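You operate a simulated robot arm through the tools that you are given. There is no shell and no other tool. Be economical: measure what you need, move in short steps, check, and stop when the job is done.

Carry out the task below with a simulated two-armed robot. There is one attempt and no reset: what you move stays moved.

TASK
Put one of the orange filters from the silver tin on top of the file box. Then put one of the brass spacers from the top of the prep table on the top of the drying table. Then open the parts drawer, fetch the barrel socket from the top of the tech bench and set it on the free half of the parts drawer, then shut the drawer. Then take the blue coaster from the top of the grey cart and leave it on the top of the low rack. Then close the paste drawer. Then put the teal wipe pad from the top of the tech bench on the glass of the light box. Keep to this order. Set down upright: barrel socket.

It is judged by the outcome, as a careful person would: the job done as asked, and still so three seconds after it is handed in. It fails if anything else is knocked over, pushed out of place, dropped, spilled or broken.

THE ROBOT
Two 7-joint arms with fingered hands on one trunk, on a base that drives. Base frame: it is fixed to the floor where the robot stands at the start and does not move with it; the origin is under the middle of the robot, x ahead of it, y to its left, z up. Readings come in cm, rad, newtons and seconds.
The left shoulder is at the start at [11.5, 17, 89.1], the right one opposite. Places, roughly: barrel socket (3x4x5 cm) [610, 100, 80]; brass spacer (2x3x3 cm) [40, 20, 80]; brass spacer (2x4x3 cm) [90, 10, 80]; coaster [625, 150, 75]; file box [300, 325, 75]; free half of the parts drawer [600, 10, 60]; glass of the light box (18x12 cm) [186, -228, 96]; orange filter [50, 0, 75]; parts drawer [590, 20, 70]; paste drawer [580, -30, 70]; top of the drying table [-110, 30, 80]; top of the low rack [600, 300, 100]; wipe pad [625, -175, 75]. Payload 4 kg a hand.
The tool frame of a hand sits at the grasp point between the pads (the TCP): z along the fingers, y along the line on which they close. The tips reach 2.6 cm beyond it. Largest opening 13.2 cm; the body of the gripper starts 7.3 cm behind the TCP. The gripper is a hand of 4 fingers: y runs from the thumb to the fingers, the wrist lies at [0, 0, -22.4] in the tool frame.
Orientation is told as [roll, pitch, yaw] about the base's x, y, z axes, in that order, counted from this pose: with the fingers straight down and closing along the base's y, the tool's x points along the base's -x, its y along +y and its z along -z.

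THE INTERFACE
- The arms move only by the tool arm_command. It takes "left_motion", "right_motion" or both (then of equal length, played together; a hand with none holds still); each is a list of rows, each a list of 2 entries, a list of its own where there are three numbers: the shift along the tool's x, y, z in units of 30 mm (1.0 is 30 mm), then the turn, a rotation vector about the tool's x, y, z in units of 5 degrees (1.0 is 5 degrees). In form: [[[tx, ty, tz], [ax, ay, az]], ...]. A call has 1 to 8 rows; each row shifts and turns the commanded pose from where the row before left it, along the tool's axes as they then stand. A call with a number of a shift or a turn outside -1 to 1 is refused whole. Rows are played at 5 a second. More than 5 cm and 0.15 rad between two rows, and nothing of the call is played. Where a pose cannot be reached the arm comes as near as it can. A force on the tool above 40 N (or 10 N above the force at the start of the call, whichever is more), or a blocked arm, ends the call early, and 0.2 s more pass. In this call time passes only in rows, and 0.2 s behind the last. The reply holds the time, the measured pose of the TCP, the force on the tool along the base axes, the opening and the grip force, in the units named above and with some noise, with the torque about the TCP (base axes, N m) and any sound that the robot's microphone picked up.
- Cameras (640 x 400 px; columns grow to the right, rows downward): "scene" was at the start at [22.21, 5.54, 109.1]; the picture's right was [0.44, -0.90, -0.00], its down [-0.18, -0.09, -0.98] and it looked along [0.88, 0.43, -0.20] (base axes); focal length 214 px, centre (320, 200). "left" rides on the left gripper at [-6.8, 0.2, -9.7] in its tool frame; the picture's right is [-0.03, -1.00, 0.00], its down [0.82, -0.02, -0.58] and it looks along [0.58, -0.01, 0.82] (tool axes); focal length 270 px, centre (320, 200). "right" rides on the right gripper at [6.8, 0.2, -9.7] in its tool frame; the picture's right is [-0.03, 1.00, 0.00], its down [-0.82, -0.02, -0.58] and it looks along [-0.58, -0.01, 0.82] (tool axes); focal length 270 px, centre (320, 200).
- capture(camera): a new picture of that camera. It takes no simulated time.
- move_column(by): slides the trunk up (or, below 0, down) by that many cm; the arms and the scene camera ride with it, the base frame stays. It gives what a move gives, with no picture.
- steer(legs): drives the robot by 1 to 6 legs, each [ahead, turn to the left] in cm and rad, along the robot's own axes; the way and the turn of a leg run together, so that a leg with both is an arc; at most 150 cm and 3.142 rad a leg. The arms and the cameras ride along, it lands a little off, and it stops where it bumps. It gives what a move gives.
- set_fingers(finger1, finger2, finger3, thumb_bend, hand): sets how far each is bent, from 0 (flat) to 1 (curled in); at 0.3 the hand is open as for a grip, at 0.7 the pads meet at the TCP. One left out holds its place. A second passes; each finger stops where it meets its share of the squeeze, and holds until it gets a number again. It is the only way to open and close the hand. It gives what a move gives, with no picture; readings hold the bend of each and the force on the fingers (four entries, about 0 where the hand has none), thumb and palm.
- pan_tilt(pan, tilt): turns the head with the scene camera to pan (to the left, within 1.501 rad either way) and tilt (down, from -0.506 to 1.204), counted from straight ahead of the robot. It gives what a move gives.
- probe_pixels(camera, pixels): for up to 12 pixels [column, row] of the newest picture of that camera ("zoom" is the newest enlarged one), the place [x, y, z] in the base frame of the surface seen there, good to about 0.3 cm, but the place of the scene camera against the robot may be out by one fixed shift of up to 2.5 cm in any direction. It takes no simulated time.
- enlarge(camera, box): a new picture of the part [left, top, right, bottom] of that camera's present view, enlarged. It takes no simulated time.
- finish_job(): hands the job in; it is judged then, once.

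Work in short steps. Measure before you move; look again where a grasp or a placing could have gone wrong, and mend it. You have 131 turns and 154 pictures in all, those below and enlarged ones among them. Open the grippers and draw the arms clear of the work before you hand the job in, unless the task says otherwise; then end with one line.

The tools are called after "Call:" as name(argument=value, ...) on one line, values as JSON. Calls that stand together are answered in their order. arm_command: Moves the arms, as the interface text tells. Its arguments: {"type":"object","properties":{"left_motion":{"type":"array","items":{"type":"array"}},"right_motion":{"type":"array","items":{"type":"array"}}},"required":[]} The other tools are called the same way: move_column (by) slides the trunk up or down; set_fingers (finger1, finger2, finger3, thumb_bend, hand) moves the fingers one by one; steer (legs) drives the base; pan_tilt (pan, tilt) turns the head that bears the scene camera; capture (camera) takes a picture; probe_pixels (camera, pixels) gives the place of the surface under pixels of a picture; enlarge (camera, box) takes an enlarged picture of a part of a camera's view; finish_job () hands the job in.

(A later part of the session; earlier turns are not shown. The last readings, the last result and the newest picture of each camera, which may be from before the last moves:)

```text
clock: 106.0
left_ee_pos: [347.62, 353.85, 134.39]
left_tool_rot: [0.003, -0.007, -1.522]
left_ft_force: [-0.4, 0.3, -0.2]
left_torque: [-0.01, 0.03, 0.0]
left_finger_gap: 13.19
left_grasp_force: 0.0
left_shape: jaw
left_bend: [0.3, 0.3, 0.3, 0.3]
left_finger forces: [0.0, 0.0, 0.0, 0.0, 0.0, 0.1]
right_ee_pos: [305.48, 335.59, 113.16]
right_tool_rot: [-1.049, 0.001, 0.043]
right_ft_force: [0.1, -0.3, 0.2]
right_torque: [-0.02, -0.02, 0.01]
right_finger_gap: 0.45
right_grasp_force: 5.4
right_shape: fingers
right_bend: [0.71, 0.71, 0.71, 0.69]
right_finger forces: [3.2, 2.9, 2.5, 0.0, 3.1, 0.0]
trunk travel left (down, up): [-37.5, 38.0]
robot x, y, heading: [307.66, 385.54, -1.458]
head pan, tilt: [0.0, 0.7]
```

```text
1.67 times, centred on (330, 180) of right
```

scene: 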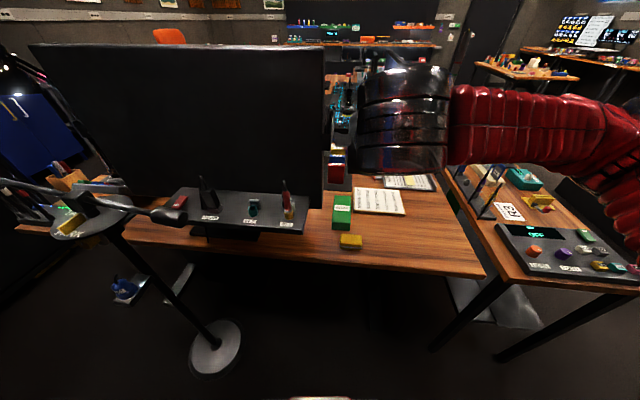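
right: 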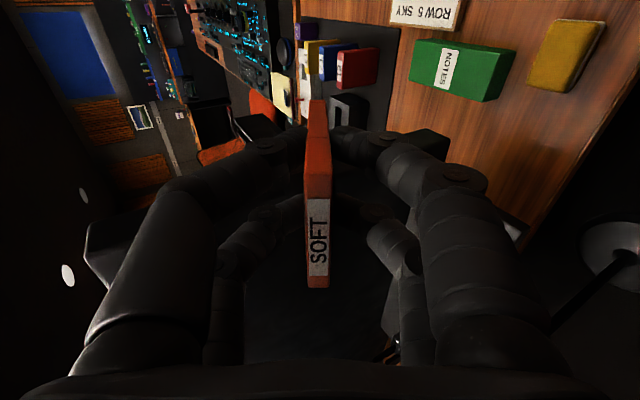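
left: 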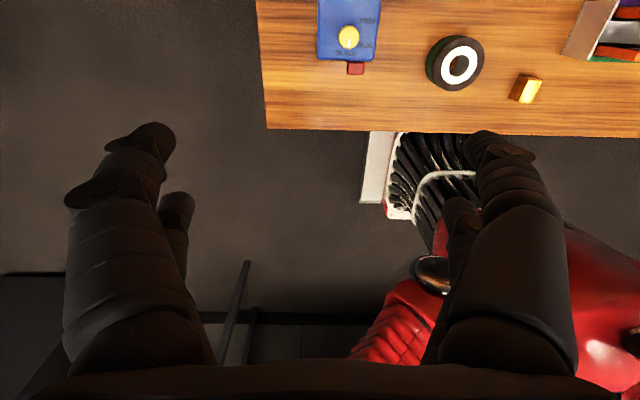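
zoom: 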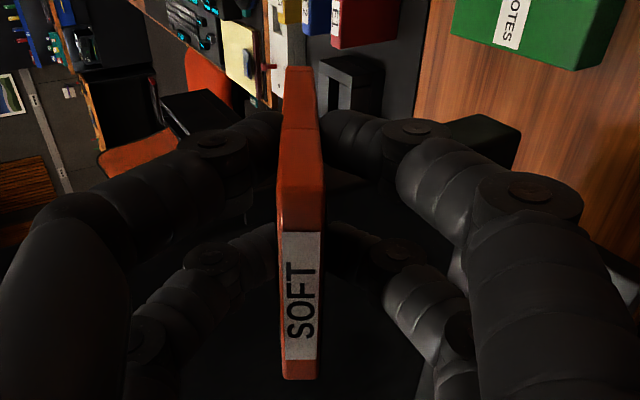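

Wrist camera: box top z 78.0, x 304–310, y 307.5–321; card spans about −2 to +6 cm from the TCP. I move forward over the box, then down to z≈91.

Call:
arm_command(right_motion=[[[-0.015, -0.478, 0.831], [0, 0, 0]], [[-0.015, -0.478, 0.831], [0, 0, 0]], [[-0.015, -0.478, 0.831], [0, 0, 0]], [[-0.015, -0.478, 0.831], [0, 0, 0]], [[-0.015, -0.478, 0.831], [0, 0, 0]], [[-0.015, -0.478, 0.831], [0, 0, 0]], [[-0.015, -0.478, 0.831], [0, 0, 0]]])

Call:
arm_command(right_motion=[[[0, 0.81, 0.465], [0, 0, 0]], [[0, 0.81, 0.465], [0, 0, 0]], [[0, 0.81, 0.465], [0, 0, 0]], [[0, 0.81, 0.465], [0, 0, 0]], [[0, 0.81, 0.465], [0, 0, 0]], [[0, 0.81, 0.465], [0, 0, 0]], [[0, 0.81, 0.465], [0, 0, 0]], [[0, 0.81, 0.465], [0, 0, 0]]])

Call:
capture(camera="right")

Call:
capture(camera="scene")

```text
clock: 107.6
left_ee_pos: [347.64, 353.81, 134.35]
left_tool_rot: [0.005, -0.009, -1.522]
left_ft_force: [0.5, -0.3, -0.3]
left_torque: [0.02, 0.01, -0.01]
left_finger_gap: 13.2
left_grasp_force: 0.1
left_shape: jaw
left_bend: [0.3, 0.3, 0.3, 0.3]
left_finger forces: [0.1, 0.1, 0.1, 0.0, 0.1, 0.0]
right_ee_pos: [306.6, 315.43, 113.02]
right_tool_rot: [-1.046, -0.001, 0.045]
right_ft_force: [0.8, -0.2, -0.6]
right_torque: [0.02, 0.0, 0.02]
right_finger_gap: 0.45
right_grasp_force: 5.7
right_shape: fingers
right_bend: [0.71, 0.71, 0.71, 0.69]
right_finger forces: [3.2, 3.0, 2.5, 0.1, 3.1, 0.0]
trunk travel left (down, up): [-37.5, 38.0]
robot x, y, heading: [307.69, 385.93, -1.451]
head pan, tilt: [0.0, 0.7]
```

```text
clock: 109.4
left_ee_pos: [347.68, 353.74, 134.27]
left_tool_rot: [0.004, -0.007, -1.522]
left_ft_force: [0.1, 0.6, 0.4]
left_torque: [0.0, 0.02, -0.01]
left_finger_gap: 13.18
left_grasp_force: 0.1
left_shape: jaw
left_bend: [0.3, 0.3, 0.3, 0.3]
left_finger forces: [0.1, 0.1, 0.0, 0.1, 0.1, 0.0]
right_ee_pos: [306.54, 315.46, 90.8]
right_tool_rot: [-1.047, 0.001, 0.045]
right_ft_force: [-0.2, 0.8, -0.2]
right_torque: [0.0, 0.01, 0.02]
right_finger_gap: 0.44
right_grasp_force: 6.1
right_shape: fingers
right_bend: [0.71, 0.71, 0.71, 0.69]
right_finger forces: [3.2, 2.9, 2.5, 0.0, 3.2, 0.0]
trunk travel left (down, up): [-37.5, 38.0]
robot x, y, heading: [307.8, 385.36, -1.458]
head pan, tilt: [0.0, 0.7]
```

```text
111 pictures are left
```

right: 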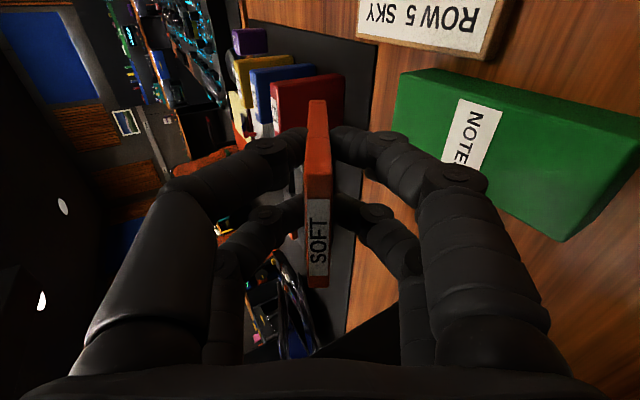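

```text
110 pictures are left
```

scene: 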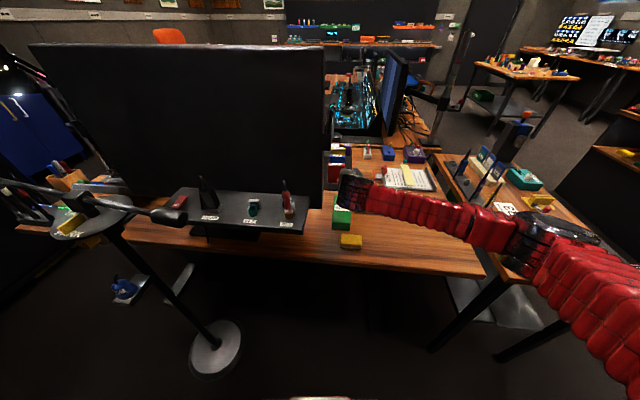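

The forearm runs low toward the side table. I probe its underside before descending further.

Call:
probe_pixels(camera="scene", pixels=[[400, 208], [450, 230], [490, 245], [520, 270], [545, 285], [520, 225], [580, 240], [500, 208], [540, 202], [480, 262], [440, 190], [355, 200]])

```text
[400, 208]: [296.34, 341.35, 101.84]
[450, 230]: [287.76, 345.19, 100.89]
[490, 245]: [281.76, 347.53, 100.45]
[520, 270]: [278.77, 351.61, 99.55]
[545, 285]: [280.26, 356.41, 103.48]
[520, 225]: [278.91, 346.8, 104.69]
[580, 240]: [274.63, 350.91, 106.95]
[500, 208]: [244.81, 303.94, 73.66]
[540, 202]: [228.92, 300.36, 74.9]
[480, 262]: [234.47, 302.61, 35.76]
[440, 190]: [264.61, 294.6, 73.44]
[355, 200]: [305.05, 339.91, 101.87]
```

The forearm's underside is z≈100 and outside the desk edge, so descending is safe. Down 8.4 cm to z≈82.4.

Call:
arm_command(right_motion=[[[0, 0.81, 0.465], [0, 0, 0]], [[0, 0.81, 0.465], [0, 0, 0]], [[0, 0.75, 0.43], [0, 0, 0]]])

Call:
capture(camera="right")

Call:
enlarge(camera="scene", box=[280, 150, 440, 250])

```text
clock: 110.2
left_ee_pos: [347.64, 353.7, 134.33]
left_tool_rot: [0.003, -0.007, -1.523]
left_ft_force: [-0.3, 0.2, 0.0]
left_torque: [-0.02, 0.04, 0.03]
left_finger_gap: 13.21
left_grasp_force: 0.0
left_shape: jaw
left_bend: [0.3, 0.3, 0.3, 0.3]
left_finger forces: [0.1, 0.0, 0.0, 0.1, 0.0, 0.1]
right_ee_pos: [306.65, 315.41, 82.48]
right_tool_rot: [-1.046, 0.001, 0.046]
right_ft_force: [0.0, -0.6, -0.4]
right_torque: [-0.01, 0.0, 0.0]
right_finger_gap: 0.46
right_grasp_force: 5.9
right_shape: fingers
right_bend: [0.71, 0.71, 0.71, 0.69]
right_finger forces: [3.2, 2.8, 2.5, 0.0, 3.1, 0.1]
trunk travel left (down, up): [-37.5, 38.0]
robot x, y, heading: [307.43, 385.37, -1.454]
head pan, tilt: [0.0, 0.7]
```

```text
109 pictures are left
```

right: 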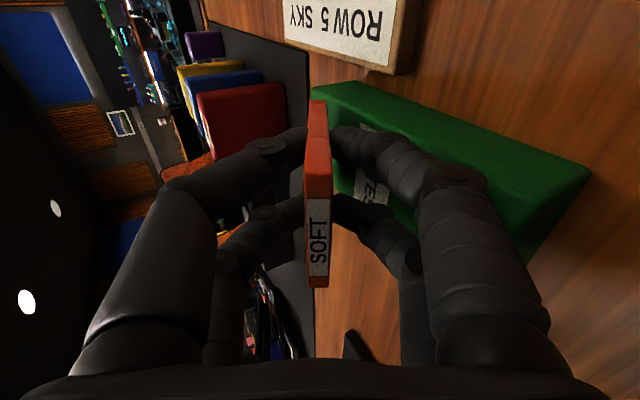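

```text
4.00 times, centred on (360, 200) of scene
```

zoom: 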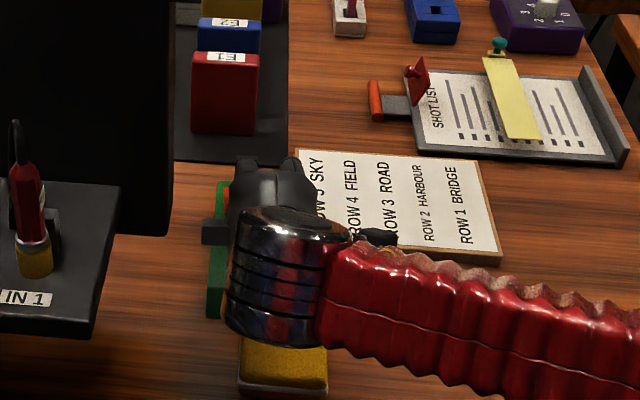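

The card's lower end hovers above the box's far end, aligned. I creep down 1.2 cm in small steps.

Call:
arm_command(right_motion=[[[0, 0.1, 0.06], [0, 0, 0]], [[0, 0.1, 0.06], [0, 0, 0]], [[0, 0.1, 0.06], [0, 0, 0]]])

Call:
capture(camera="right")

```text
clock: 111.0
left_ee_pos: [347.47, 353.91, 134.35]
left_tool_rot: [0.003, -0.007, -1.522]
left_ft_force: [0.3, 0.0, -0.2]
left_torque: [-0.02, -0.05, 0.03]
left_finger_gap: 13.21
left_grasp_force: 0.2
left_shape: jaw
left_bend: [0.3, 0.3, 0.3, 0.3]
left_finger forces: [0.0, 0.0, 0.1, 0.0, 0.1, 0.0]
right_ee_pos: [306.65, 315.65, 81.44]
right_tool_rot: [-1.046, 0.001, 0.044]
right_ft_force: [-0.5, 0.4, 0.0]
right_torque: [-0.03, 0.0, -0.02]
right_finger_gap: 0.45
right_grasp_force: 6.8
right_shape: fingers
right_bend: [0.71, 0.71, 0.71, 0.69]
right_finger forces: [3.2, 3.1, 2.9, 0.1, 3.8, 0.0]
trunk travel left (down, up): [-37.5, 38.0]
robot x, y, heading: [307.61, 385.74, -1.455]
head pan, tilt: [0.0, 0.7]
```

```text
107 pictures are left
```

right: 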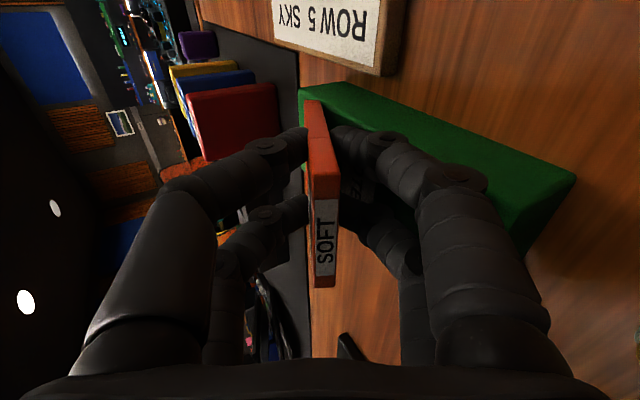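

Contact is felt (grip and finger forces changed, card tipped slightly). I open the fingers a little to let it lean, then look.

Call:
set_fingers(hand="right", finger1=0.64, finger2=0.64, finger3=0.64, thumb_bend=0.64)

Call:
capture(camera="right")

```text
clock: 112.0
left_ee_pos: [347.67, 353.78, 134.28]
left_tool_rot: [0.005, -0.007, -1.522]
left_ft_force: [0.9, 0.3, -0.4]
left_torque: [0.0, -0.01, 0.03]
left_finger_gap: 13.21
left_grasp_force: 0.0
left_shape: jaw
left_bend: [0.3, 0.3, 0.3, 0.3]
left_finger forces: [0.0, 0.0, 0.0, 0.0, 0.1, 0.0]
right_ee_pos: [306.61, 315.63, 81.59]
right_tool_rot: [-1.047, 0.0, 0.046]
right_ft_force: [0.1, -2.1, 6.4]
right_torque: [-0.01, 0.0, 0.01]
right_finger_gap: 1.55
right_grasp_force: 2.5
right_shape: fingers
right_bend: [0.66, 0.66, 0.64, 0.64]
right_finger forces: [3.2, 3.1, 0.0, 0.0, 0.0, 0.0]
trunk travel left (down, up): [-37.5, 38.0]
robot x, y, heading: [307.25, 385.78, -1.457]
head pan, tilt: [0.0, 0.7]
```

```text
106 pictures are left
```

right: 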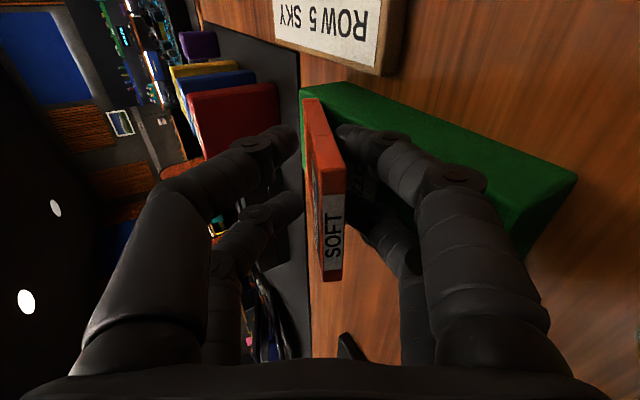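

The card has leaned onto the lower fingers, which touch the box (6 N). I open the upper digits, rise a touch, and slide the hand straight back out from under it.

Call:
set_fingers(hand="right", finger3=0.5, thumb_bend=0.5)

Call:
arm_command(right_motion=[[[0, -0.12, -0.07], [0, 0, 0]], [[0, 0.166, -0.289], [0, 0, 0]], [[0, 0.166, -0.289], [0, 0, 0]], [[0, 0.166, -0.289], [0, 0, 0]]])

Call:
capture(camera="right")

```text
clock: 113.0
left_ee_pos: [347.65, 353.83, 134.41]
left_tool_rot: [0.003, -0.01, -1.521]
left_ft_force: [-0.1, 1.0, 0.6]
left_torque: [0.01, 0.03, -0.01]
left_finger_gap: 13.21
left_grasp_force: 0.1
left_shape: jaw
left_bend: [0.3, 0.3, 0.3, 0.3]
left_finger forces: [0.1, 0.0, 0.0, 0.1, 0.0, 0.0]
right_ee_pos: [306.59, 315.59, 81.51]
right_tool_rot: [-1.047, -0.001, 0.045]
right_ft_force: [0.8, -1.0, 6.5]
right_torque: [-0.05, 0.0, 0.01]
right_finger_gap: 3.86
right_grasp_force: 3.4
right_shape: fingers
right_bend: [0.66, 0.66, 0.5, 0.5]
right_finger forces: [3.4, 3.5, 0.1, 0.0, 0.1, 0.0]
trunk travel left (down, up): [-37.5, 38.0]
robot x, y, heading: [307.48, 385.7, -1.456]
head pan, tilt: [0.0, 0.7]
```

```text
clock: 114.0
left_ee_pos: [347.71, 353.79, 134.23]
left_tool_rot: [0.003, -0.006, -1.521]
left_ft_force: [-0.3, -0.8, -0.1]
left_torque: [0.01, 0.02, -0.01]
left_finger_gap: 13.21
left_grasp_force: 0.0
left_shape: jaw
left_bend: [0.3, 0.3, 0.3, 0.3]
left_finger forces: [0.1, 0.0, 0.1, 0.0, 0.0, 0.0]
right_ee_pos: [306.34, 318.62, 81.94]
right_tool_rot: [-1.045, 0.001, 0.044]
right_ft_force: [0.2, -0.2, -0.6]
right_torque: [0.01, 0.03, 0.04]
right_finger_gap: 4.25
right_grasp_force: 0.3
right_shape: fingers
right_bend: [0.64, 0.64, 0.5, 0.5]
right_finger forces: [0.1, 0.1, 0.1, 0.1, 0.1, 0.0]
trunk travel left (down, up): [-37.5, 38.0]
robot x, y, heading: [307.7, 385.79, -1.46]
head pan, tilt: [0.0, 0.7]
```

```text
105 pictures are left
```

right: 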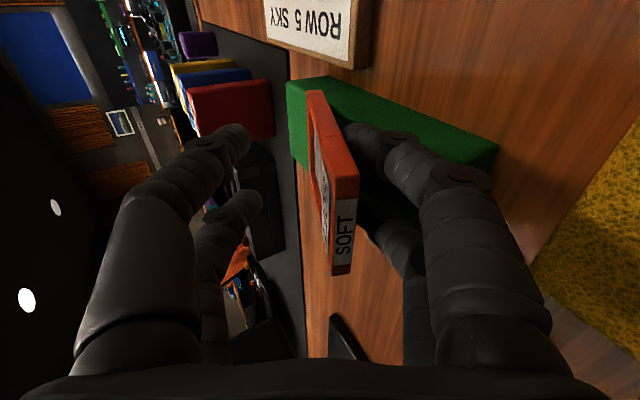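

The card lowers while its bottom edge stays put. I keep sliding back 4 cm more.

Call:
arm_command(right_motion=[[[0, 0.166, -0.289], [0, 0, 0]], [[0, 0.166, -0.289], [0, 0, 0]], [[0, 0.166, -0.289], [0, 0, 0]], [[0, 0.166, -0.289], [0, 0, 0]], [[0, 0.1, -0.35], [0, 0, 0]]])

Call:
capture(camera="right")

```text
clock: 115.2
left_ee_pos: [347.58, 353.71, 134.29]
left_tool_rot: [0.003, -0.005, -1.523]
left_ft_force: [0.0, -0.2, -1.1]
left_torque: [0.0, 0.0, -0.01]
left_finger_gap: 13.19
left_grasp_force: 0.0
left_shape: jaw
left_bend: [0.3, 0.3, 0.3, 0.3]
left_finger forces: [0.1, 0.0, 0.0, 0.0, 0.1, 0.0]
right_ee_pos: [306.19, 323.61, 82.17]
right_tool_rot: [-1.047, 0.0, 0.045]
right_ft_force: [0.1, 0.1, 0.4]
right_torque: [0.01, -0.02, 0.01]
right_finger_gap: 4.28
right_grasp_force: 0.0
right_shape: fingers
right_bend: [0.64, 0.64, 0.5, 0.5]
right_finger forces: [0.2, 0.1, 0.0, 0.1, 0.0, 0.0]
trunk travel left (down, up): [-37.5, 38.0]
robot x, y, heading: [307.59, 385.52, -1.456]
head pan, tilt: [0.0, 0.7]
```

```text
104 pictures are left
```

right: 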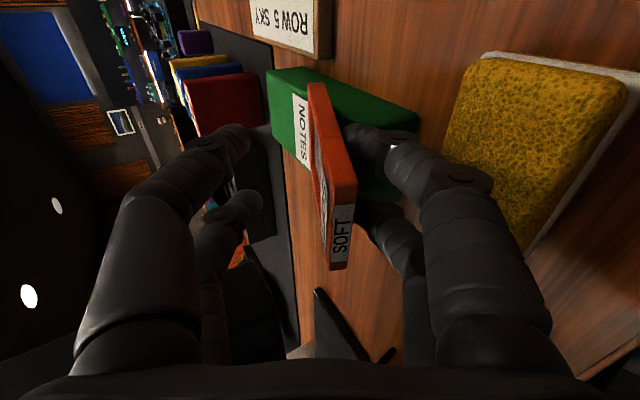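

The card is being dragged along with the fingers (its lower end is now just past the NOTES label). I re-grip it, lift, and will redo it with a steeper hand so it can be laid down by its top edge.

Call:
set_fingers(hand="right", finger1=0.72, finger2=0.72, finger3=0.72, thumb_bend=0.72)

Call:
capture(camera="right")

```text
clock: 116.2
left_ee_pos: [347.58, 353.87, 134.17]
left_tool_rot: [0.003, -0.009, -1.522]
left_ft_force: [0.1, 0.5, -0.4]
left_torque: [0.0, -0.02, 0.02]
left_finger_gap: 13.2
left_grasp_force: 0.1
left_shape: jaw
left_bend: [0.3, 0.3, 0.3, 0.3]
left_finger forces: [0.0, 0.0, 0.0, 0.0, 0.0, 0.1]
right_ee_pos: [306.29, 323.61, 82.24]
right_tool_rot: [-1.047, 0.0, 0.046]
right_ft_force: [-0.1, -0.4, -0.3]
right_torque: [0.06, 0.01, 0.0]
right_finger_gap: 0.73
right_grasp_force: 8.3
right_shape: fingers
right_bend: [0.71, 0.71, 0.69, 0.69]
right_finger forces: [4.3, 3.8, 3.4, 0.0, 4.4, 0.0]
trunk travel left (down, up): [-37.5, 38.0]
robot x, y, heading: [307.59, 385.61, -1.455]
head pan, tilt: [0.0, 0.7]
```

```text
103 pictures are left
```

right: 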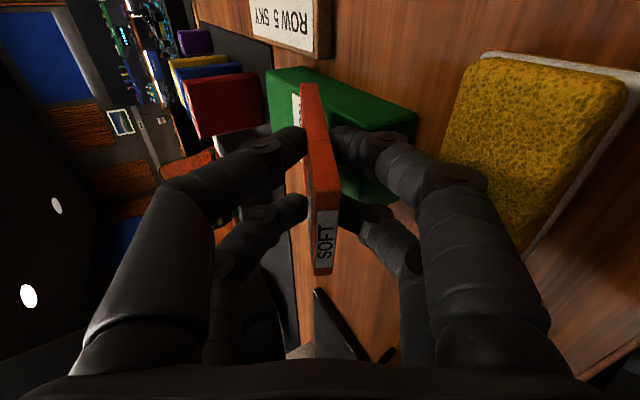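

Re-gripped (8.3 N). I lift 7 cm, bring the hand back to 20° tilt, and move over the far part of the box.

Call:
arm_command(right_motion=[[[0, -0.68, -0.39], [0, 0, 0]], [[0, -0.68, -0.39], [0, 0, 0]], [[0, -0.68, -0.39], [0, 0, 0]], [[0, 0, 0], [-1, 0, 0]], [[0, 0, 0], [-1, 0, 0]], [[0, 0, 0], [-1, 0, 0]], [[0, 0, 0], [-1, 0, 0]], [[0, 0, 0], [-1, 0, 0]]])

Call:
arm_command(right_motion=[[[0, 0, 0], [-1, 0, 0]], [[0, 0, 0], [-1, 0, 0]], [[0, 0, 0], [-1, 0, 0]], [[-0.1, -0.925, 0.337], [0, 0, 0]], [[0, -0.925, 0.337], [0, 0, 0]], [[0, -0.925, 0.337], [0, 0, 0]], [[0, -0.925, 0.337], [0, 0, 0]]])

Call:
capture(camera="right")

Call:
capture(camera="scene")

```text
clock: 118.0
left_ee_pos: [347.61, 353.85, 134.32]
left_tool_rot: [0.001, -0.007, -1.521]
left_ft_force: [0.0, -0.6, -0.9]
left_torque: [-0.03, -0.01, 0.04]
left_finger_gap: 13.23
left_grasp_force: 0.0
left_shape: jaw
left_bend: [0.3, 0.3, 0.3, 0.3]
left_finger forces: [0.0, 0.1, 0.0, 0.0, 0.1, 0.1]
right_ee_pos: [306.32, 323.58, 89.3]
right_tool_rot: [-0.609, -0.001, 0.048]
right_ft_force: [0.3, 0.4, -0.3]
right_torque: [-0.02, 0.01, 0.03]
right_finger_gap: 0.73
right_grasp_force: 7.9
right_shape: fingers
right_bend: [0.71, 0.71, 0.69, 0.69]
right_finger forces: [4.3, 3.7, 3.3, 0.0, 4.3, 0.0]
trunk travel left (down, up): [-37.5, 38.0]
robot x, y, heading: [307.48, 385.71, -1.459]
head pan, tilt: [0.0, 0.7]
```

```text
clock: 119.6
left_ee_pos: [347.62, 353.72, 134.31]
left_tool_rot: [0.004, -0.006, -1.522]
left_ft_force: [-0.5, 0.1, 1.1]
left_torque: [0.03, 0.01, -0.03]
left_finger_gap: 13.19
left_grasp_force: 0.0
left_shape: jaw
left_bend: [0.3, 0.3, 0.3, 0.3]
left_finger forces: [0.1, 0.1, 0.0, 0.1, 0.1, 0.0]
right_ee_pos: [307.24, 311.74, 89.12]
right_tool_rot: [-0.35, 0.001, 0.048]
right_ft_force: [-0.3, 0.1, -0.4]
right_torque: [0.04, -0.01, 0.03]
right_finger_gap: 0.72
right_grasp_force: 8.2
right_shape: fingers
right_bend: [0.71, 0.71, 0.69, 0.69]
right_finger forces: [4.1, 3.8, 3.4, 0.0, 4.4, 0.1]
trunk travel left (down, up): [-37.5, 38.0]
robot x, y, heading: [307.44, 385.85, -1.461]
head pan, tilt: [0.0, 0.7]
```

```text
102 pictures are left
```

right: 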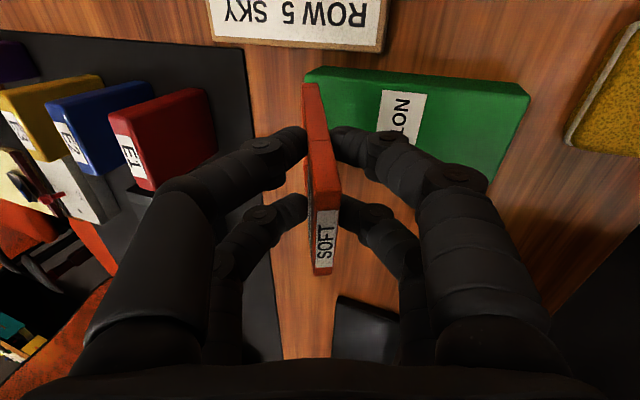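

```text
101 pictures are left
```

scene: 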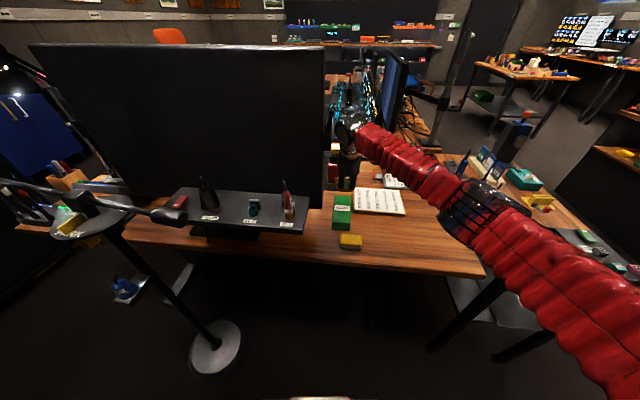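

Accounting for perspective, the card's bottom is at y≈309.4, over the box. I shift 0.6 cm back, lower 4.2 cm and creep to contact.

Call:
arm_command(right_motion=[[[0.12, 0.333, 0.6], [0, 0, 0]], [[0, 0.3, 0.56], [0, 0, 0]], [[0, 0.03, 0.09], [0, 0, 0]], [[0, 0.03, 0.09], [0, 0, 0]]])

Call:
capture(camera="right")

```text
clock: 120.6
left_ee_pos: [347.75, 353.91, 134.24]
left_tool_rot: [0.003, -0.007, -1.523]
left_ft_force: [0.1, -0.8, 0.1]
left_torque: [0.0, 0.0, 0.0]
left_finger_gap: 13.22
left_grasp_force: 0.1
left_shape: jaw
left_bend: [0.3, 0.3, 0.3, 0.3]
left_finger forces: [0.0, 0.1, 0.1, 0.1, 0.0, 0.1]
right_ee_pos: [306.78, 312.17, 84.86]
right_tool_rot: [-0.349, -0.001, 0.045]
right_ft_force: [-0.5, 0.4, 3.1]
right_torque: [-0.03, -0.09, 0.02]
right_finger_gap: 0.73
right_grasp_force: 8.9
right_shape: fingers
right_bend: [0.71, 0.71, 0.7, 0.69]
right_finger forces: [4.4, 4.1, 4.7, 0.0, 4.4, 0.1]
trunk travel left (down, up): [-37.5, 38.0]
robot x, y, heading: [307.47, 385.48, -1.457]
head pan, tilt: [0.0, 0.7]
```

```text
100 pictures are left
```

right: 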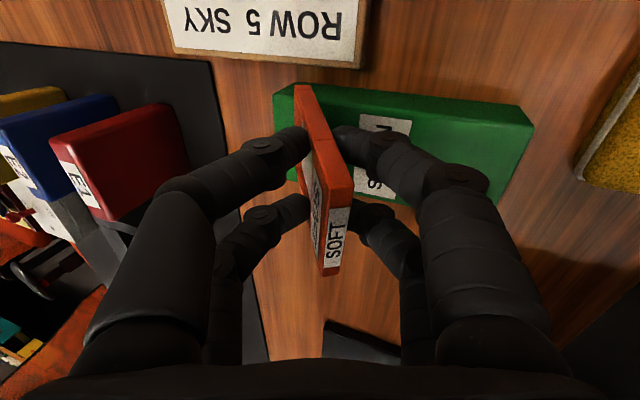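

Contact at 3 N with the card's bottom on the box. I open the digits moderately so it leans on the near-side pair.

Call:
set_fingers(hand="right", finger1=0.64, finger2=0.64, finger3=0.62, thumb_bend=0.62)

Call:
capture(camera="right")

```text
clock: 121.6
left_ee_pos: [347.55, 353.88, 134.15]
left_tool_rot: [0.003, -0.007, -1.521]
left_ft_force: [0.1, 0.9, 0.7]
left_torque: [-0.01, 0.01, -0.01]
left_finger_gap: 13.21
left_grasp_force: 0.2
left_shape: jaw
left_bend: [0.3, 0.3, 0.3, 0.3]
left_finger forces: [0.0, 0.0, 0.0, 0.1, 0.0, 0.0]
right_ee_pos: [306.77, 312.25, 84.8]
right_tool_rot: [-0.348, 0.0, 0.045]
right_ft_force: [0.1, -0.5, 0.5]
right_torque: [0.02, 0.05, -0.03]
right_finger_gap: 2.25
right_grasp_force: 0.3
right_shape: fingers
right_bend: [0.64, 0.64, 0.62, 0.62]
right_finger forces: [0.0, 0.1, 0.0, 0.0, 0.0, 0.1]
trunk travel left (down, up): [-37.5, 38.0]
robot x, y, heading: [307.68, 385.58, -1.455]
head pan, tilt: [0.0, 0.7]
```

```text
99 pictures are left
```

right: 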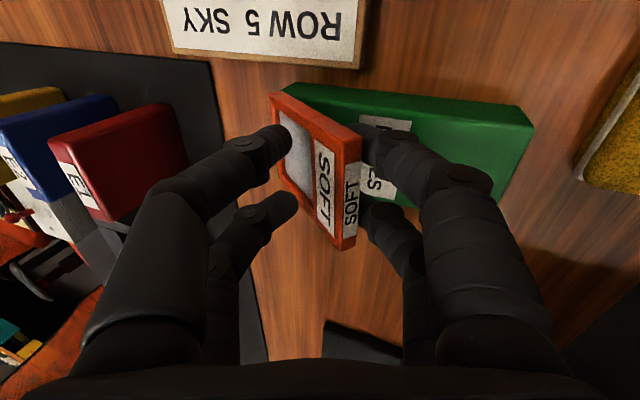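

The card now leans at about 45° on the near-side fingers with its lower edge near the box's far end. I follow its top edge down in an arc toward me and slip out.

Call:
arm_command(right_motion=[[[0, 0.393, 0.105], [0, 0, 0]], [[0, 0.427, 0.2], [0, 0, 0]]])

Call:
capture(camera="right")

```text
clock: 122.2
left_ee_pos: [347.61, 353.86, 134.36]
left_tool_rot: [0.004, -0.007, -1.523]
left_ft_force: [0.6, -0.5, 0.8]
left_torque: [-0.01, -0.01, 0.02]
left_finger_gap: 13.18
left_grasp_force: 0.0
left_shape: jaw
left_bend: [0.3, 0.3, 0.3, 0.3]
left_finger forces: [0.0, 0.0, 0.1, 0.0, 0.0, 0.0]
right_ee_pos: [306.55, 314.39, 83.16]
right_tool_rot: [-0.348, -0.001, 0.046]
right_ft_force: [-0.2, 0.5, 0.8]
right_torque: [-0.08, 0.02, 0.02]
right_finger_gap: 2.28
right_grasp_force: 0.7
right_shape: fingers
right_bend: [0.64, 0.64, 0.62, 0.62]
right_finger forces: [0.2, 0.2, 0.3, 0.0, 0.4, 0.1]
trunk travel left (down, up): [-37.5, 38.0]
robot x, y, heading: [307.73, 385.38, -1.456]
head pan, tilt: [0.0, 0.7]
```

```text
98 pictures are left
```

right: 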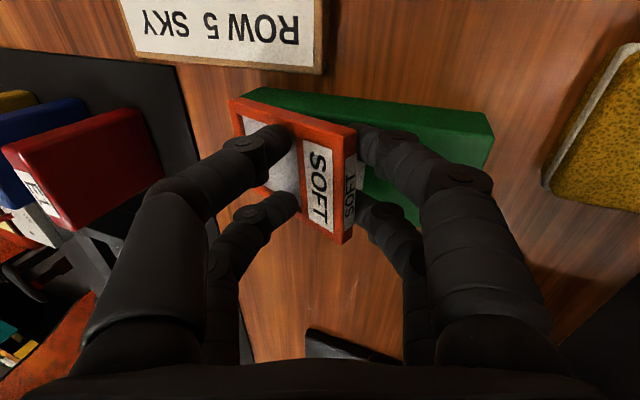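

The card is nearly flat. I probe where its lower edge sits relative to the box.

Call:
probe_pixels(camera="right", pixels=[[236, 104], [238, 118], [300, 120], [345, 130], [318, 180], [345, 230], [345, 200], [247, 92], [262, 92], [489, 118], [480, 150], [265, 105]])

```text
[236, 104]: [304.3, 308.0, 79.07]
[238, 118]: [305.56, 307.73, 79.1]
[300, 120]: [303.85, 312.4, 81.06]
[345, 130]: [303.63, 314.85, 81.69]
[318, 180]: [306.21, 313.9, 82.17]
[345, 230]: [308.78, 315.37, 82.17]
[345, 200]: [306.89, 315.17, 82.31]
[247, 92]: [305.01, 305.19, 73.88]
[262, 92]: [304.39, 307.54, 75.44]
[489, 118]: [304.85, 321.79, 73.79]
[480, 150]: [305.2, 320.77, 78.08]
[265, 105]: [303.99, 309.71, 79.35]
```

The lower edge sits at y≈307.8, on the box, top edge at z≈82. I slip the fingers out now.

Call:
arm_command(right_motion=[[[0, 0.493, -0.108], [0, 0, 0]], [[0, 0.47, -0.171], [0, 0, 0]], [[0, 0.47, -0.171], [0, 0, 0]], [[0, 0.4, -0.6], [0, 0, 0]], [[0, 0, -1], [0, 0, 0]], [[0, 0, -1], [0, 0, 0]]])

Call:
capture(camera="right")

```text
clock: 123.6
left_ee_pos: [347.53, 353.75, 134.21]
left_tool_rot: [0.003, -0.007, -1.523]
left_ft_force: [-0.5, 0.4, -0.4]
left_torque: [0.0, -0.01, 0.0]
left_finger_gap: 13.19
left_grasp_force: 0.0
left_shape: jaw
left_bend: [0.3, 0.3, 0.3, 0.3]
left_finger forces: [0.0, 0.1, 0.1, 0.0, 0.0, 0.0]
right_ee_pos: [306.21, 322.75, 89.78]
right_tool_rot: [-0.35, -0.001, 0.046]
right_ft_force: [0.7, 0.7, -0.2]
right_torque: [0.0, 0.02, -0.01]
right_finger_gap: 2.34
right_grasp_force: 0.1
right_shape: fingers
right_bend: [0.64, 0.64, 0.62, 0.62]
right_finger forces: [0.0, 0.0, 0.1, 0.0, 0.0, 0.0]
trunk travel left (down, up): [-37.5, 38.0]
robot x, y, heading: [307.86, 385.69, -1.459]
head pan, tilt: [0.0, 0.7]
```

```text
97 pictures are left
```

right: 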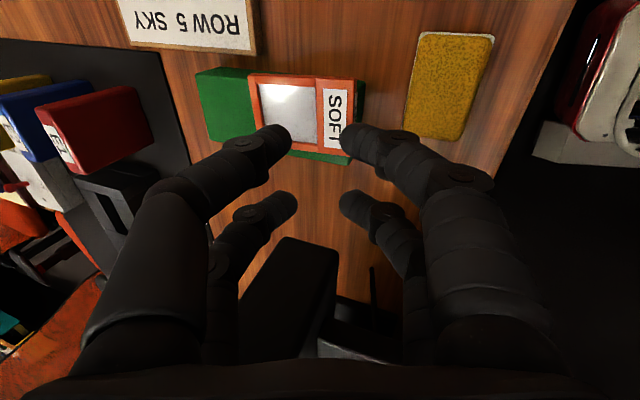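

The filter lies flat on the file box. I raise the right hand, straighten it, back off and turn toward the way out, inserting tiny straight legs between turns.

Call:
arm_command(right_motion=[[[0, 0, -1], [0, 0, 0]], [[0, 0, -1], [0, 0, 0]], [[0, 0, -1], [0, 0, 0]], [[0, 0, -1], [0, 0, 0]], [[0, 0, -1], [-1, 0, 0]], [[0, 0, -1], [-1, 0, 0]], [[0, 0.8, -1], [-1, 0, 0]], [[0, 0.8, 0], [-1, 0, 0]]])

Call:
steer(legs=[[-12, 0], [0, -0.5], [3, 0], [0, -0.5], [3, 0], [0, -0.5]])

Call:
pan_tilt(pan=0.6, tilt=0.6)

Call:
capture(camera="scene")

```text
clock: 125.4
left_ee_pos: [347.57, 353.85, 134.27]
left_tool_rot: [0.003, -0.007, -1.522]
left_ft_force: [0.0, -0.2, 0.1]
left_torque: [0.0, 0.02, 0.0]
left_finger_gap: 13.19
left_grasp_force: 0.0
left_shape: jaw
left_bend: [0.3, 0.3, 0.3, 0.3]
left_finger forces: [0.0, 0.0, 0.0, 0.0, 0.0, 0.1]
right_ee_pos: [305.75, 333.78, 109.09]
right_tool_rot: [0.003, 0.001, 0.045]
right_ft_force: [-0.1, -0.6, -0.9]
right_torque: [0.01, 0.02, -0.02]
right_finger_gap: 2.3
right_grasp_force: 0.1
right_shape: fingers
right_bend: [0.64, 0.64, 0.62, 0.62]
right_finger forces: [0.0, 0.1, 0.0, 0.0, 0.1, 0.0]
trunk travel left (down, up): [-37.5, 38.0]
robot x, y, heading: [307.54, 385.76, -1.459]
head pan, tilt: [0.0, 0.7]
```

```text
clock: 132.2
left_ee_pos: [273.62, 350.99, 134.35]
left_tool_rot: [0.004, -0.005, -3.011]
left_ft_force: [-0.8, 1.0, -0.2]
left_torque: [-0.05, -0.09, 0.0]
left_finger_gap: 13.18
left_grasp_force: 0.0
left_shape: jaw
left_bend: [0.3, 0.3, 0.3, 0.3]
left_finger forces: [0.1, 0.0, 0.1, 0.1, 0.0, 0.1]
right_ee_pos: [250.27, 390.99, 109.16]
right_tool_rot: [0.001, -0.006, -1.441]
right_ft_force: [-0.7, 1.2, 0.8]
right_torque: [-0.12, -0.05, 0.02]
right_finger_gap: 2.28
right_grasp_force: 0.0
right_shape: fingers
right_bend: [0.64, 0.64, 0.62, 0.62]
right_finger forces: [0.0, 0.0, 0.0, 0.0, 0.0, 0.0]
trunk travel left (down, up): [-37.5, 38.0]
robot x, y, heading: [303.47, 387.35, -2.938]
head pan, tilt: [0.0, 0.7]
stopped in leg 6: the robot was blocked; the commanded pose is now the measured one
```

```text
clock: 133.2
left_ee_pos: [273.89, 350.3, 134.34]
left_tool_rot: [0.0, -0.007, -3.006]
left_ft_force: [-1.0, -0.1, 0.6]
left_torque: [0.01, -0.04, -0.05]
left_finger_gap: 13.18
left_grasp_force: 0.0
left_shape: jaw
left_bend: [0.3, 0.3, 0.3, 0.3]
left_finger forces: [0.0, 0.0, 0.0, 0.0, 0.0, 0.1]
right_ee_pos: [250.57, 390.34, 109.23]
right_tool_rot: [0.001, 0.001, -1.439]
right_ft_force: [0.1, -0.9, -0.2]
right_torque: [0.01, 0.01, 0.02]
right_finger_gap: 2.31
right_grasp_force: 0.0
right_shape: fingers
right_bend: [0.64, 0.64, 0.62, 0.62]
right_finger forces: [0.1, 0.1, 0.0, 0.0, 0.0, 0.1]
trunk travel left (down, up): [-37.5, 38.0]
robot x, y, heading: [303.39, 387.28, -2.938]
head pan, tilt: [0.6, 0.6]
```

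```text
96 pictures are left
```

scene: 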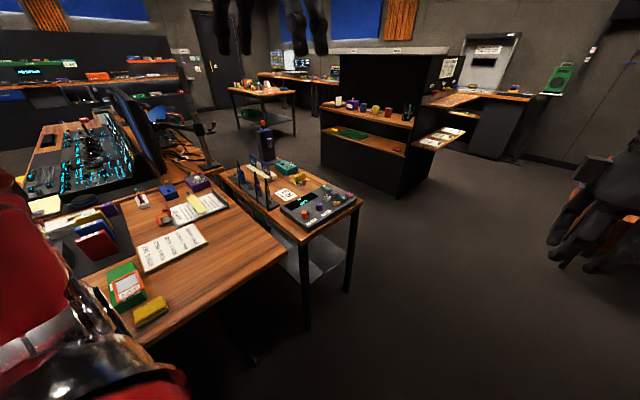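

Turning with tiny straight legs works, and the picture shows the filter lying on the green box at (125,285). I drive west along the wall and start turning south.

Call:
steer(legs=[[60, -0.15], [85, 0], [0, 0.5], [3, 0], [0, 0.5], [3, 0]])

Call:
steer(legs=[[0, 0.4], [3, 0], [115, 0], [115, 0]])

```text
clock: 144.4
left_ee_pos: [166.07, 324.03, 134.25]
left_tool_rot: [-0.006, -0.009, -2.137]
left_ft_force: [1.2, -1.8, -0.4]
left_torque: [0.03, 0.08, -0.02]
left_finger_gap: 13.22
left_grasp_force: 0.1
left_shape: jaw
left_bend: [0.3, 0.3, 0.3, 0.3]
left_finger forces: [0.0, 0.0, 0.1, 0.0, 0.0, 0.1]
right_ee_pos: [120.37, 332.07, 109.27]
right_tool_rot: [-0.002, 0.005, -0.567]
right_ft_force: [0.3, 0.2, -1.2]
right_torque: [0.02, 0.13, -0.02]
right_finger_gap: 2.29
right_grasp_force: 0.0
right_shape: fingers
right_bend: [0.64, 0.64, 0.62, 0.62]
right_finger forces: [0.0, 0.0, 0.0, 0.1, 0.0, 0.0]
trunk travel left (down, up): [-37.5, 38.0]
robot x, y, heading: [152.78, 372.64, -2.073]
head pan, tilt: [0.6, 0.6]
```

```text
clock: 157.3
left_ee_pos: [157.83, 103.51, 134.26]
left_tool_rot: [-0.003, -0.007, -1.737]
left_ft_force: [-1.4, -0.6, -1.6]
left_torque: [-0.01, -0.01, -0.01]
left_finger_gap: 13.18
left_grasp_force: 0.1
left_shape: jaw
left_bend: [0.3, 0.3, 0.3, 0.3]
left_finger forces: [0.0, 0.0, 0.0, 0.0, 0.1, 0.1]
right_ee_pos: [112.76, 92.99, 109.28]
right_tool_rot: [0.0, 0.0, -0.165]
right_ft_force: [-1.0, 0.6, -0.2]
right_torque: [0.04, 0.0, -0.01]
right_finger_gap: 2.27
right_grasp_force: 0.1
right_shape: fingers
right_bend: [0.64, 0.64, 0.62, 0.62]
right_finger forces: [0.0, 0.0, 0.1, 0.1, 0.0, 0.1]
trunk travel left (down, up): [-37.5, 38.0]
robot x, y, heading: [127.09, 143.51, -1.677]
head pan, tilt: [0.6, 0.6]
```

Now at (127,143). I move a bit further south, turn west in pieces, then go along the aisle.

Call:
steer(legs=[[14, 0], [0, -0.5], [3, 0], [0, -0.5], [3, 0], [0, -0.3]])

Call:
steer(legs=[[3, 0], [70, 0], [65, 0]])

Call:
pan_tilt(pan=0.9, tilt=0.6)

Call:
capture(camera="scene")

```text
clock: 163.3
left_ee_pos: [90.26, 85.6, 134.36]
left_tool_rot: [-0.002, -0.004, -3.048]
left_ft_force: [-0.6, 0.4, -0.5]
left_torque: [-0.03, -0.01, 0.03]
left_finger_gap: 13.2
left_grasp_force: 0.0
left_shape: jaw
left_bend: [0.3, 0.3, 0.3, 0.3]
left_finger forces: [0.0, 0.0, 0.0, 0.0, 0.0, 0.0]
right_ee_pos: [68.62, 126.51, 109.25]
right_tool_rot: [0.001, 0.001, -1.48]
right_ft_force: [-0.1, 0.9, 0.5]
right_torque: [-0.03, -0.01, -0.03]
right_finger_gap: 2.3
right_grasp_force: 0.2
right_shape: fingers
right_bend: [0.64, 0.64, 0.62, 0.62]
right_finger forces: [0.0, 0.0, 0.0, 0.0, 0.0, 0.0]
trunk travel left (down, up): [-37.5, 38.0]
robot x, y, heading: [121.41, 120.74, -2.99]
head pan, tilt: [0.6, 0.6]
```

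```text
clock: 170.8
left_ee_pos: [-46.43, 64.53, 134.46]
left_tool_rot: [-0.002, -0.007, -3.049]
left_ft_force: [0.1, -0.1, -0.3]
left_torque: [-0.04, -0.01, -0.03]
left_finger_gap: 13.18
left_grasp_force: 0.0
left_shape: jaw
left_bend: [0.3, 0.3, 0.3, 0.3]
left_finger forces: [0.1, 0.0, 0.0, 0.1, 0.1, 0.1]
right_ee_pos: [-68.13, 105.51, 109.31]
right_tool_rot: [0.001, 0.001, -1.483]
right_ft_force: [-0.4, 0.4, 0.8]
right_torque: [0.02, -0.01, 0.0]
right_finger_gap: 2.27
right_grasp_force: 0.0
right_shape: fingers
right_bend: [0.64, 0.64, 0.62, 0.62]
right_finger forces: [0.1, 0.0, 0.0, 0.0, 0.0, 0.0]
trunk travel left (down, up): [-37.5, 38.0]
robot x, y, heading: [-15.22, 99.55, -2.987]
head pan, tilt: [0.6, 0.6]
```

```text
clock: 171.6
left_ee_pos: [-46.37, 64.62, 134.48]
left_tool_rot: [-0.002, -0.008, -3.05]
left_ft_force: [0.5, -0.1, 0.3]
left_torque: [0.02, -0.01, 0.03]
left_finger_gap: 13.22
left_grasp_force: 0.0
left_shape: jaw
left_bend: [0.3, 0.3, 0.3, 0.3]
left_finger forces: [0.0, 0.0, 0.0, 0.0, 0.0, 0.0]
right_ee_pos: [-68.0, 105.5, 109.53]
right_tool_rot: [-0.003, 0.002, -1.479]
right_ft_force: [-0.3, -0.4, 0.3]
right_torque: [0.0, -0.01, 0.0]
right_finger_gap: 2.25
right_grasp_force: 0.1
right_shape: fingers
right_bend: [0.64, 0.64, 0.62, 0.62]
right_finger forces: [0.1, 0.0, 0.1, 0.0, 0.1, 0.1]
trunk travel left (down, up): [-37.5, 38.0]
robot x, y, heading: [-15.3, 99.87, -2.986]
head pan, tilt: [0.901, 0.6]
```

```text
95 pictures are left
```

scene: 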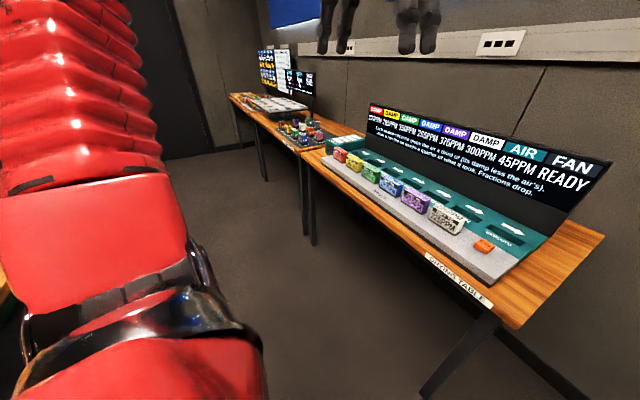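

The drying table holds a long display device; free wood shows at its near end (560,265). I probe table surface spots.

Call:
probe_pixels(camera="scene", pixels=[[560, 265], [595, 238], [530, 295], [515, 325], [575, 230], [505, 285], [470, 285], [430, 250], [340, 190], [535, 260], [485, 247], [545, 240]])

```text
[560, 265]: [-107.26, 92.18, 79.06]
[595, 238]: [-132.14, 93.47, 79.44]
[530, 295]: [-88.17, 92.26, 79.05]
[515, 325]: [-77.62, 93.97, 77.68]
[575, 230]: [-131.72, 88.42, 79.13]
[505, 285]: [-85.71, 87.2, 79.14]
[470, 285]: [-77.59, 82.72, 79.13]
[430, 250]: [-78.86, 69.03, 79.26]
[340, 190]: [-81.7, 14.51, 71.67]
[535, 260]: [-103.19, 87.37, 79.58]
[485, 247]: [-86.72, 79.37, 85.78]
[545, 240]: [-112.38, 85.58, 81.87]
```

Free wood on the drying table is the strip y≈87–95. Now I go to stand by the prep table's near-left corner facing the spacer at (43,17).

Call:
steer(legs=[[0, 0.5], [3, 0], [0, 0.5], [3, 0], [0, 0.45], [28, 0]])

Call:
steer(legs=[[0, 0.5], [2, 0], [0, 0.15]])

Call:
pan_tilt(pan=0.3, tilt=0.7)

Call:
capture(camera="scene")

```text
clock: 177.1
left_ee_pos: [11.24, 58.15, 134.48]
left_tool_rot: [-0.005, -0.006, -1.635]
left_ft_force: [1.3, -1.5, -0.3]
left_torque: [0.03, 0.09, -0.01]
left_finger_gap: 13.18
left_grasp_force: 0.0
left_shape: jaw
left_bend: [0.3, 0.3, 0.3, 0.3]
left_finger forces: [0.0, 0.1, 0.0, 0.1, 0.1, 0.0]
right_ee_pos: [-32.52, 42.88, 109.61]
right_tool_rot: [0.0, 0.003, -0.062]
right_ft_force: [0.5, -0.3, -0.2]
right_torque: [-0.01, 0.11, -0.01]
right_finger_gap: 2.26
right_grasp_force: 0.1
right_shape: fingers
right_bend: [0.64, 0.64, 0.62, 0.62]
right_finger forces: [0.0, 0.1, 0.1, 0.1, 0.1, 0.0]
trunk travel left (down, up): [-37.5, 38.0]
robot x, y, heading: [-25.58, 94.23, -1.539]
head pan, tilt: [0.901, 0.6]
stopped in leg 5: the robot was blocked; the commanded pose is now the measured one
```

```text
clock: 179.9
left_ee_pos: [26.26, 86.12, 134.77]
left_tool_rot: [0.001, -0.009, -0.984]
left_ft_force: [-0.1, 0.2, 0.4]
left_torque: [-0.03, -0.02, -0.06]
left_finger_gap: 13.2
left_grasp_force: 0.0
left_shape: jaw
left_bend: [0.3, 0.3, 0.3, 0.3]
left_finger forces: [0.0, 0.0, 0.0, 0.1, 0.1, 0.1]
right_ee_pos: [0.91, 47.42, 109.69]
right_tool_rot: [-0.001, 0.001, 0.593]
right_ft_force: [-0.4, -0.2, 0.5]
right_torque: [0.0, 0.03, 0.02]
right_finger_gap: 2.27
right_grasp_force: 0.1
right_shape: fingers
right_bend: [0.64, 0.64, 0.62, 0.62]
right_finger forces: [0.0, 0.0, 0.1, 0.0, 0.1, 0.0]
trunk travel left (down, up): [-37.5, 38.0]
robot x, y, heading: [-26.38, 91.11, -0.878]
head pan, tilt: [0.901, 0.6]
```

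```text
clock: 180.9
left_ee_pos: [26.45, 86.17, 134.77]
left_tool_rot: [0.001, -0.009, -0.982]
left_ft_force: [1.3, -0.5, 0.1]
left_torque: [-0.01, 0.0, 0.03]
left_finger_gap: 13.2
left_grasp_force: 0.1
left_shape: jaw
left_bend: [0.3, 0.3, 0.3, 0.3]
left_finger forces: [0.0, 0.1, 0.0, 0.1, 0.0, 0.0]
right_ee_pos: [0.96, 47.47, 109.56]
right_tool_rot: [-0.002, 0.002, 0.592]
right_ft_force: [-0.6, 1.0, -0.1]
right_torque: [0.03, 0.03, 0.06]
right_finger_gap: 2.28
right_grasp_force: 0.0
right_shape: fingers
right_bend: [0.64, 0.64, 0.62, 0.62]
right_finger forces: [0.0, 0.1, 0.1, 0.1, 0.0, 0.0]
trunk travel left (down, up): [-37.5, 38.0]
robot x, y, heading: [-26.59, 91.0, -0.883]
head pan, tilt: [0.3, 0.7]
```

```text
94 pictures are left
```

scene: 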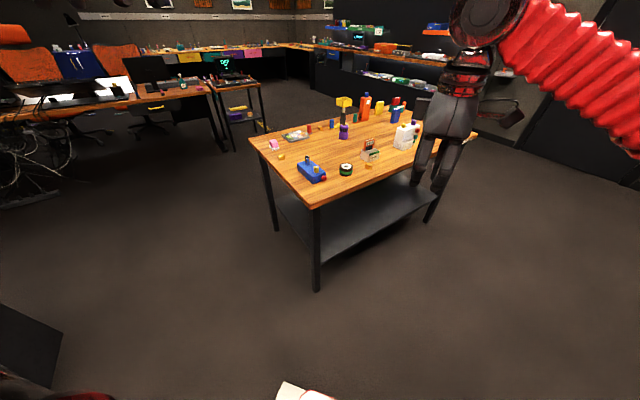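

The near spacer shows at (369,166). I drive to about (-11,57) alongside the table, then face it.

Call:
steer(legs=[[0, -0.27], [36, 0], [0, 0.3]])

Call:
arm_command(left_motion=[[[0, 0, 0], [0, 0, -1]], [[0, 0, 0], [0, 0, -1]], [[0, 0, 0], [0, 0, -1]], [[0, 0, 0], [0, 0, -1]], [[0, 0, 0], [0, 0, -1]], [[0, 0, 0], [0, 0, -1]], [[0, 0, 0], [0, 0, -1]], [[0, 0, 0], [0, 0, -1]]])

Call:
capture(camera="left")

Call:
capture(camera="scene")

```text
clock: 185.1
left_ee_pos: [41.06, 54.88, 134.78]
left_tool_rot: [0.003, -0.009, -0.955]
left_ft_force: [0.3, -0.4, 0.3]
left_torque: [0.0, -0.03, 0.02]
left_finger_gap: 13.21
left_grasp_force: 0.1
left_shape: jaw
left_bend: [0.3, 0.3, 0.3, 0.3]
left_finger forces: [0.1, 0.0, 0.1, 0.1, 0.1, 0.0]
right_ee_pos: [16.74, 15.52, 109.52]
right_tool_rot: [-0.001, -0.001, 0.618]
right_ft_force: [-0.5, 0.2, 0.1]
right_torque: [0.01, -0.01, -0.06]
right_finger_gap: 2.3
right_grasp_force: 0.1
right_shape: fingers
right_bend: [0.64, 0.64, 0.62, 0.62]
right_finger forces: [0.0, 0.0, 0.0, 0.1, 0.0, 0.0]
trunk travel left (down, up): [-37.5, 38.0]
robot x, y, heading: [-13.3, 57.27, -0.852]
head pan, tilt: [0.3, 0.7]
```

```text
clock: 186.9
left_ee_pos: [40.99, 55.0, 134.79]
left_tool_rot: [-0.006, -0.01, -0.254]
left_ft_force: [0.5, 0.1, 0.4]
left_torque: [0.0, -0.03, 0.04]
left_finger_gap: 13.19
left_grasp_force: 0.1
left_shape: jaw
left_bend: [0.3, 0.3, 0.3, 0.3]
left_finger forces: [0.1, 0.0, 0.0, 0.1, 0.0, 0.0]
right_ee_pos: [16.68, 15.6, 109.57]
right_tool_rot: [-0.001, 0.0, 0.617]
right_ft_force: [0.2, 0.2, 0.7]
right_torque: [0.0, 0.03, 0.03]
right_finger_gap: 2.27
right_grasp_force: 0.0
right_shape: fingers
right_bend: [0.64, 0.64, 0.62, 0.62]
right_finger forces: [0.1, 0.0, 0.0, 0.0, 0.1, 0.0]
trunk travel left (down, up): [-37.5, 38.0]
robot x, y, heading: [-13.1, 57.15, -0.853]
head pan, tilt: [0.3, 0.7]
```

```text
93 pictures are left
```

left: 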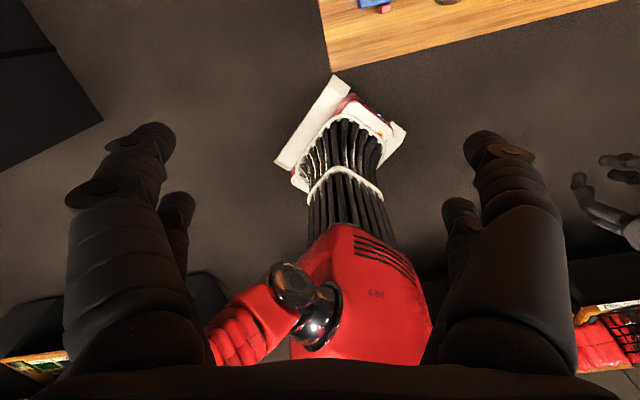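

```text
92 pictures are left
```

scene: 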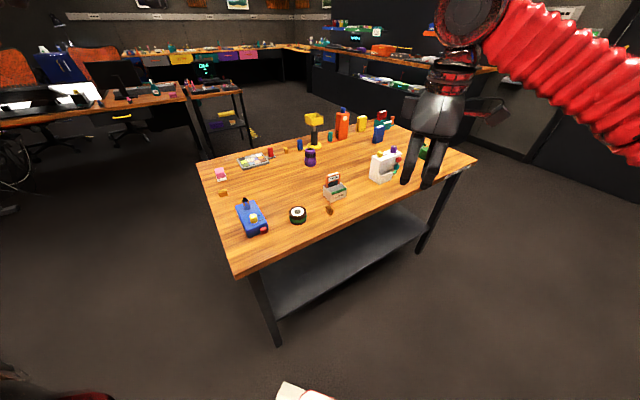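

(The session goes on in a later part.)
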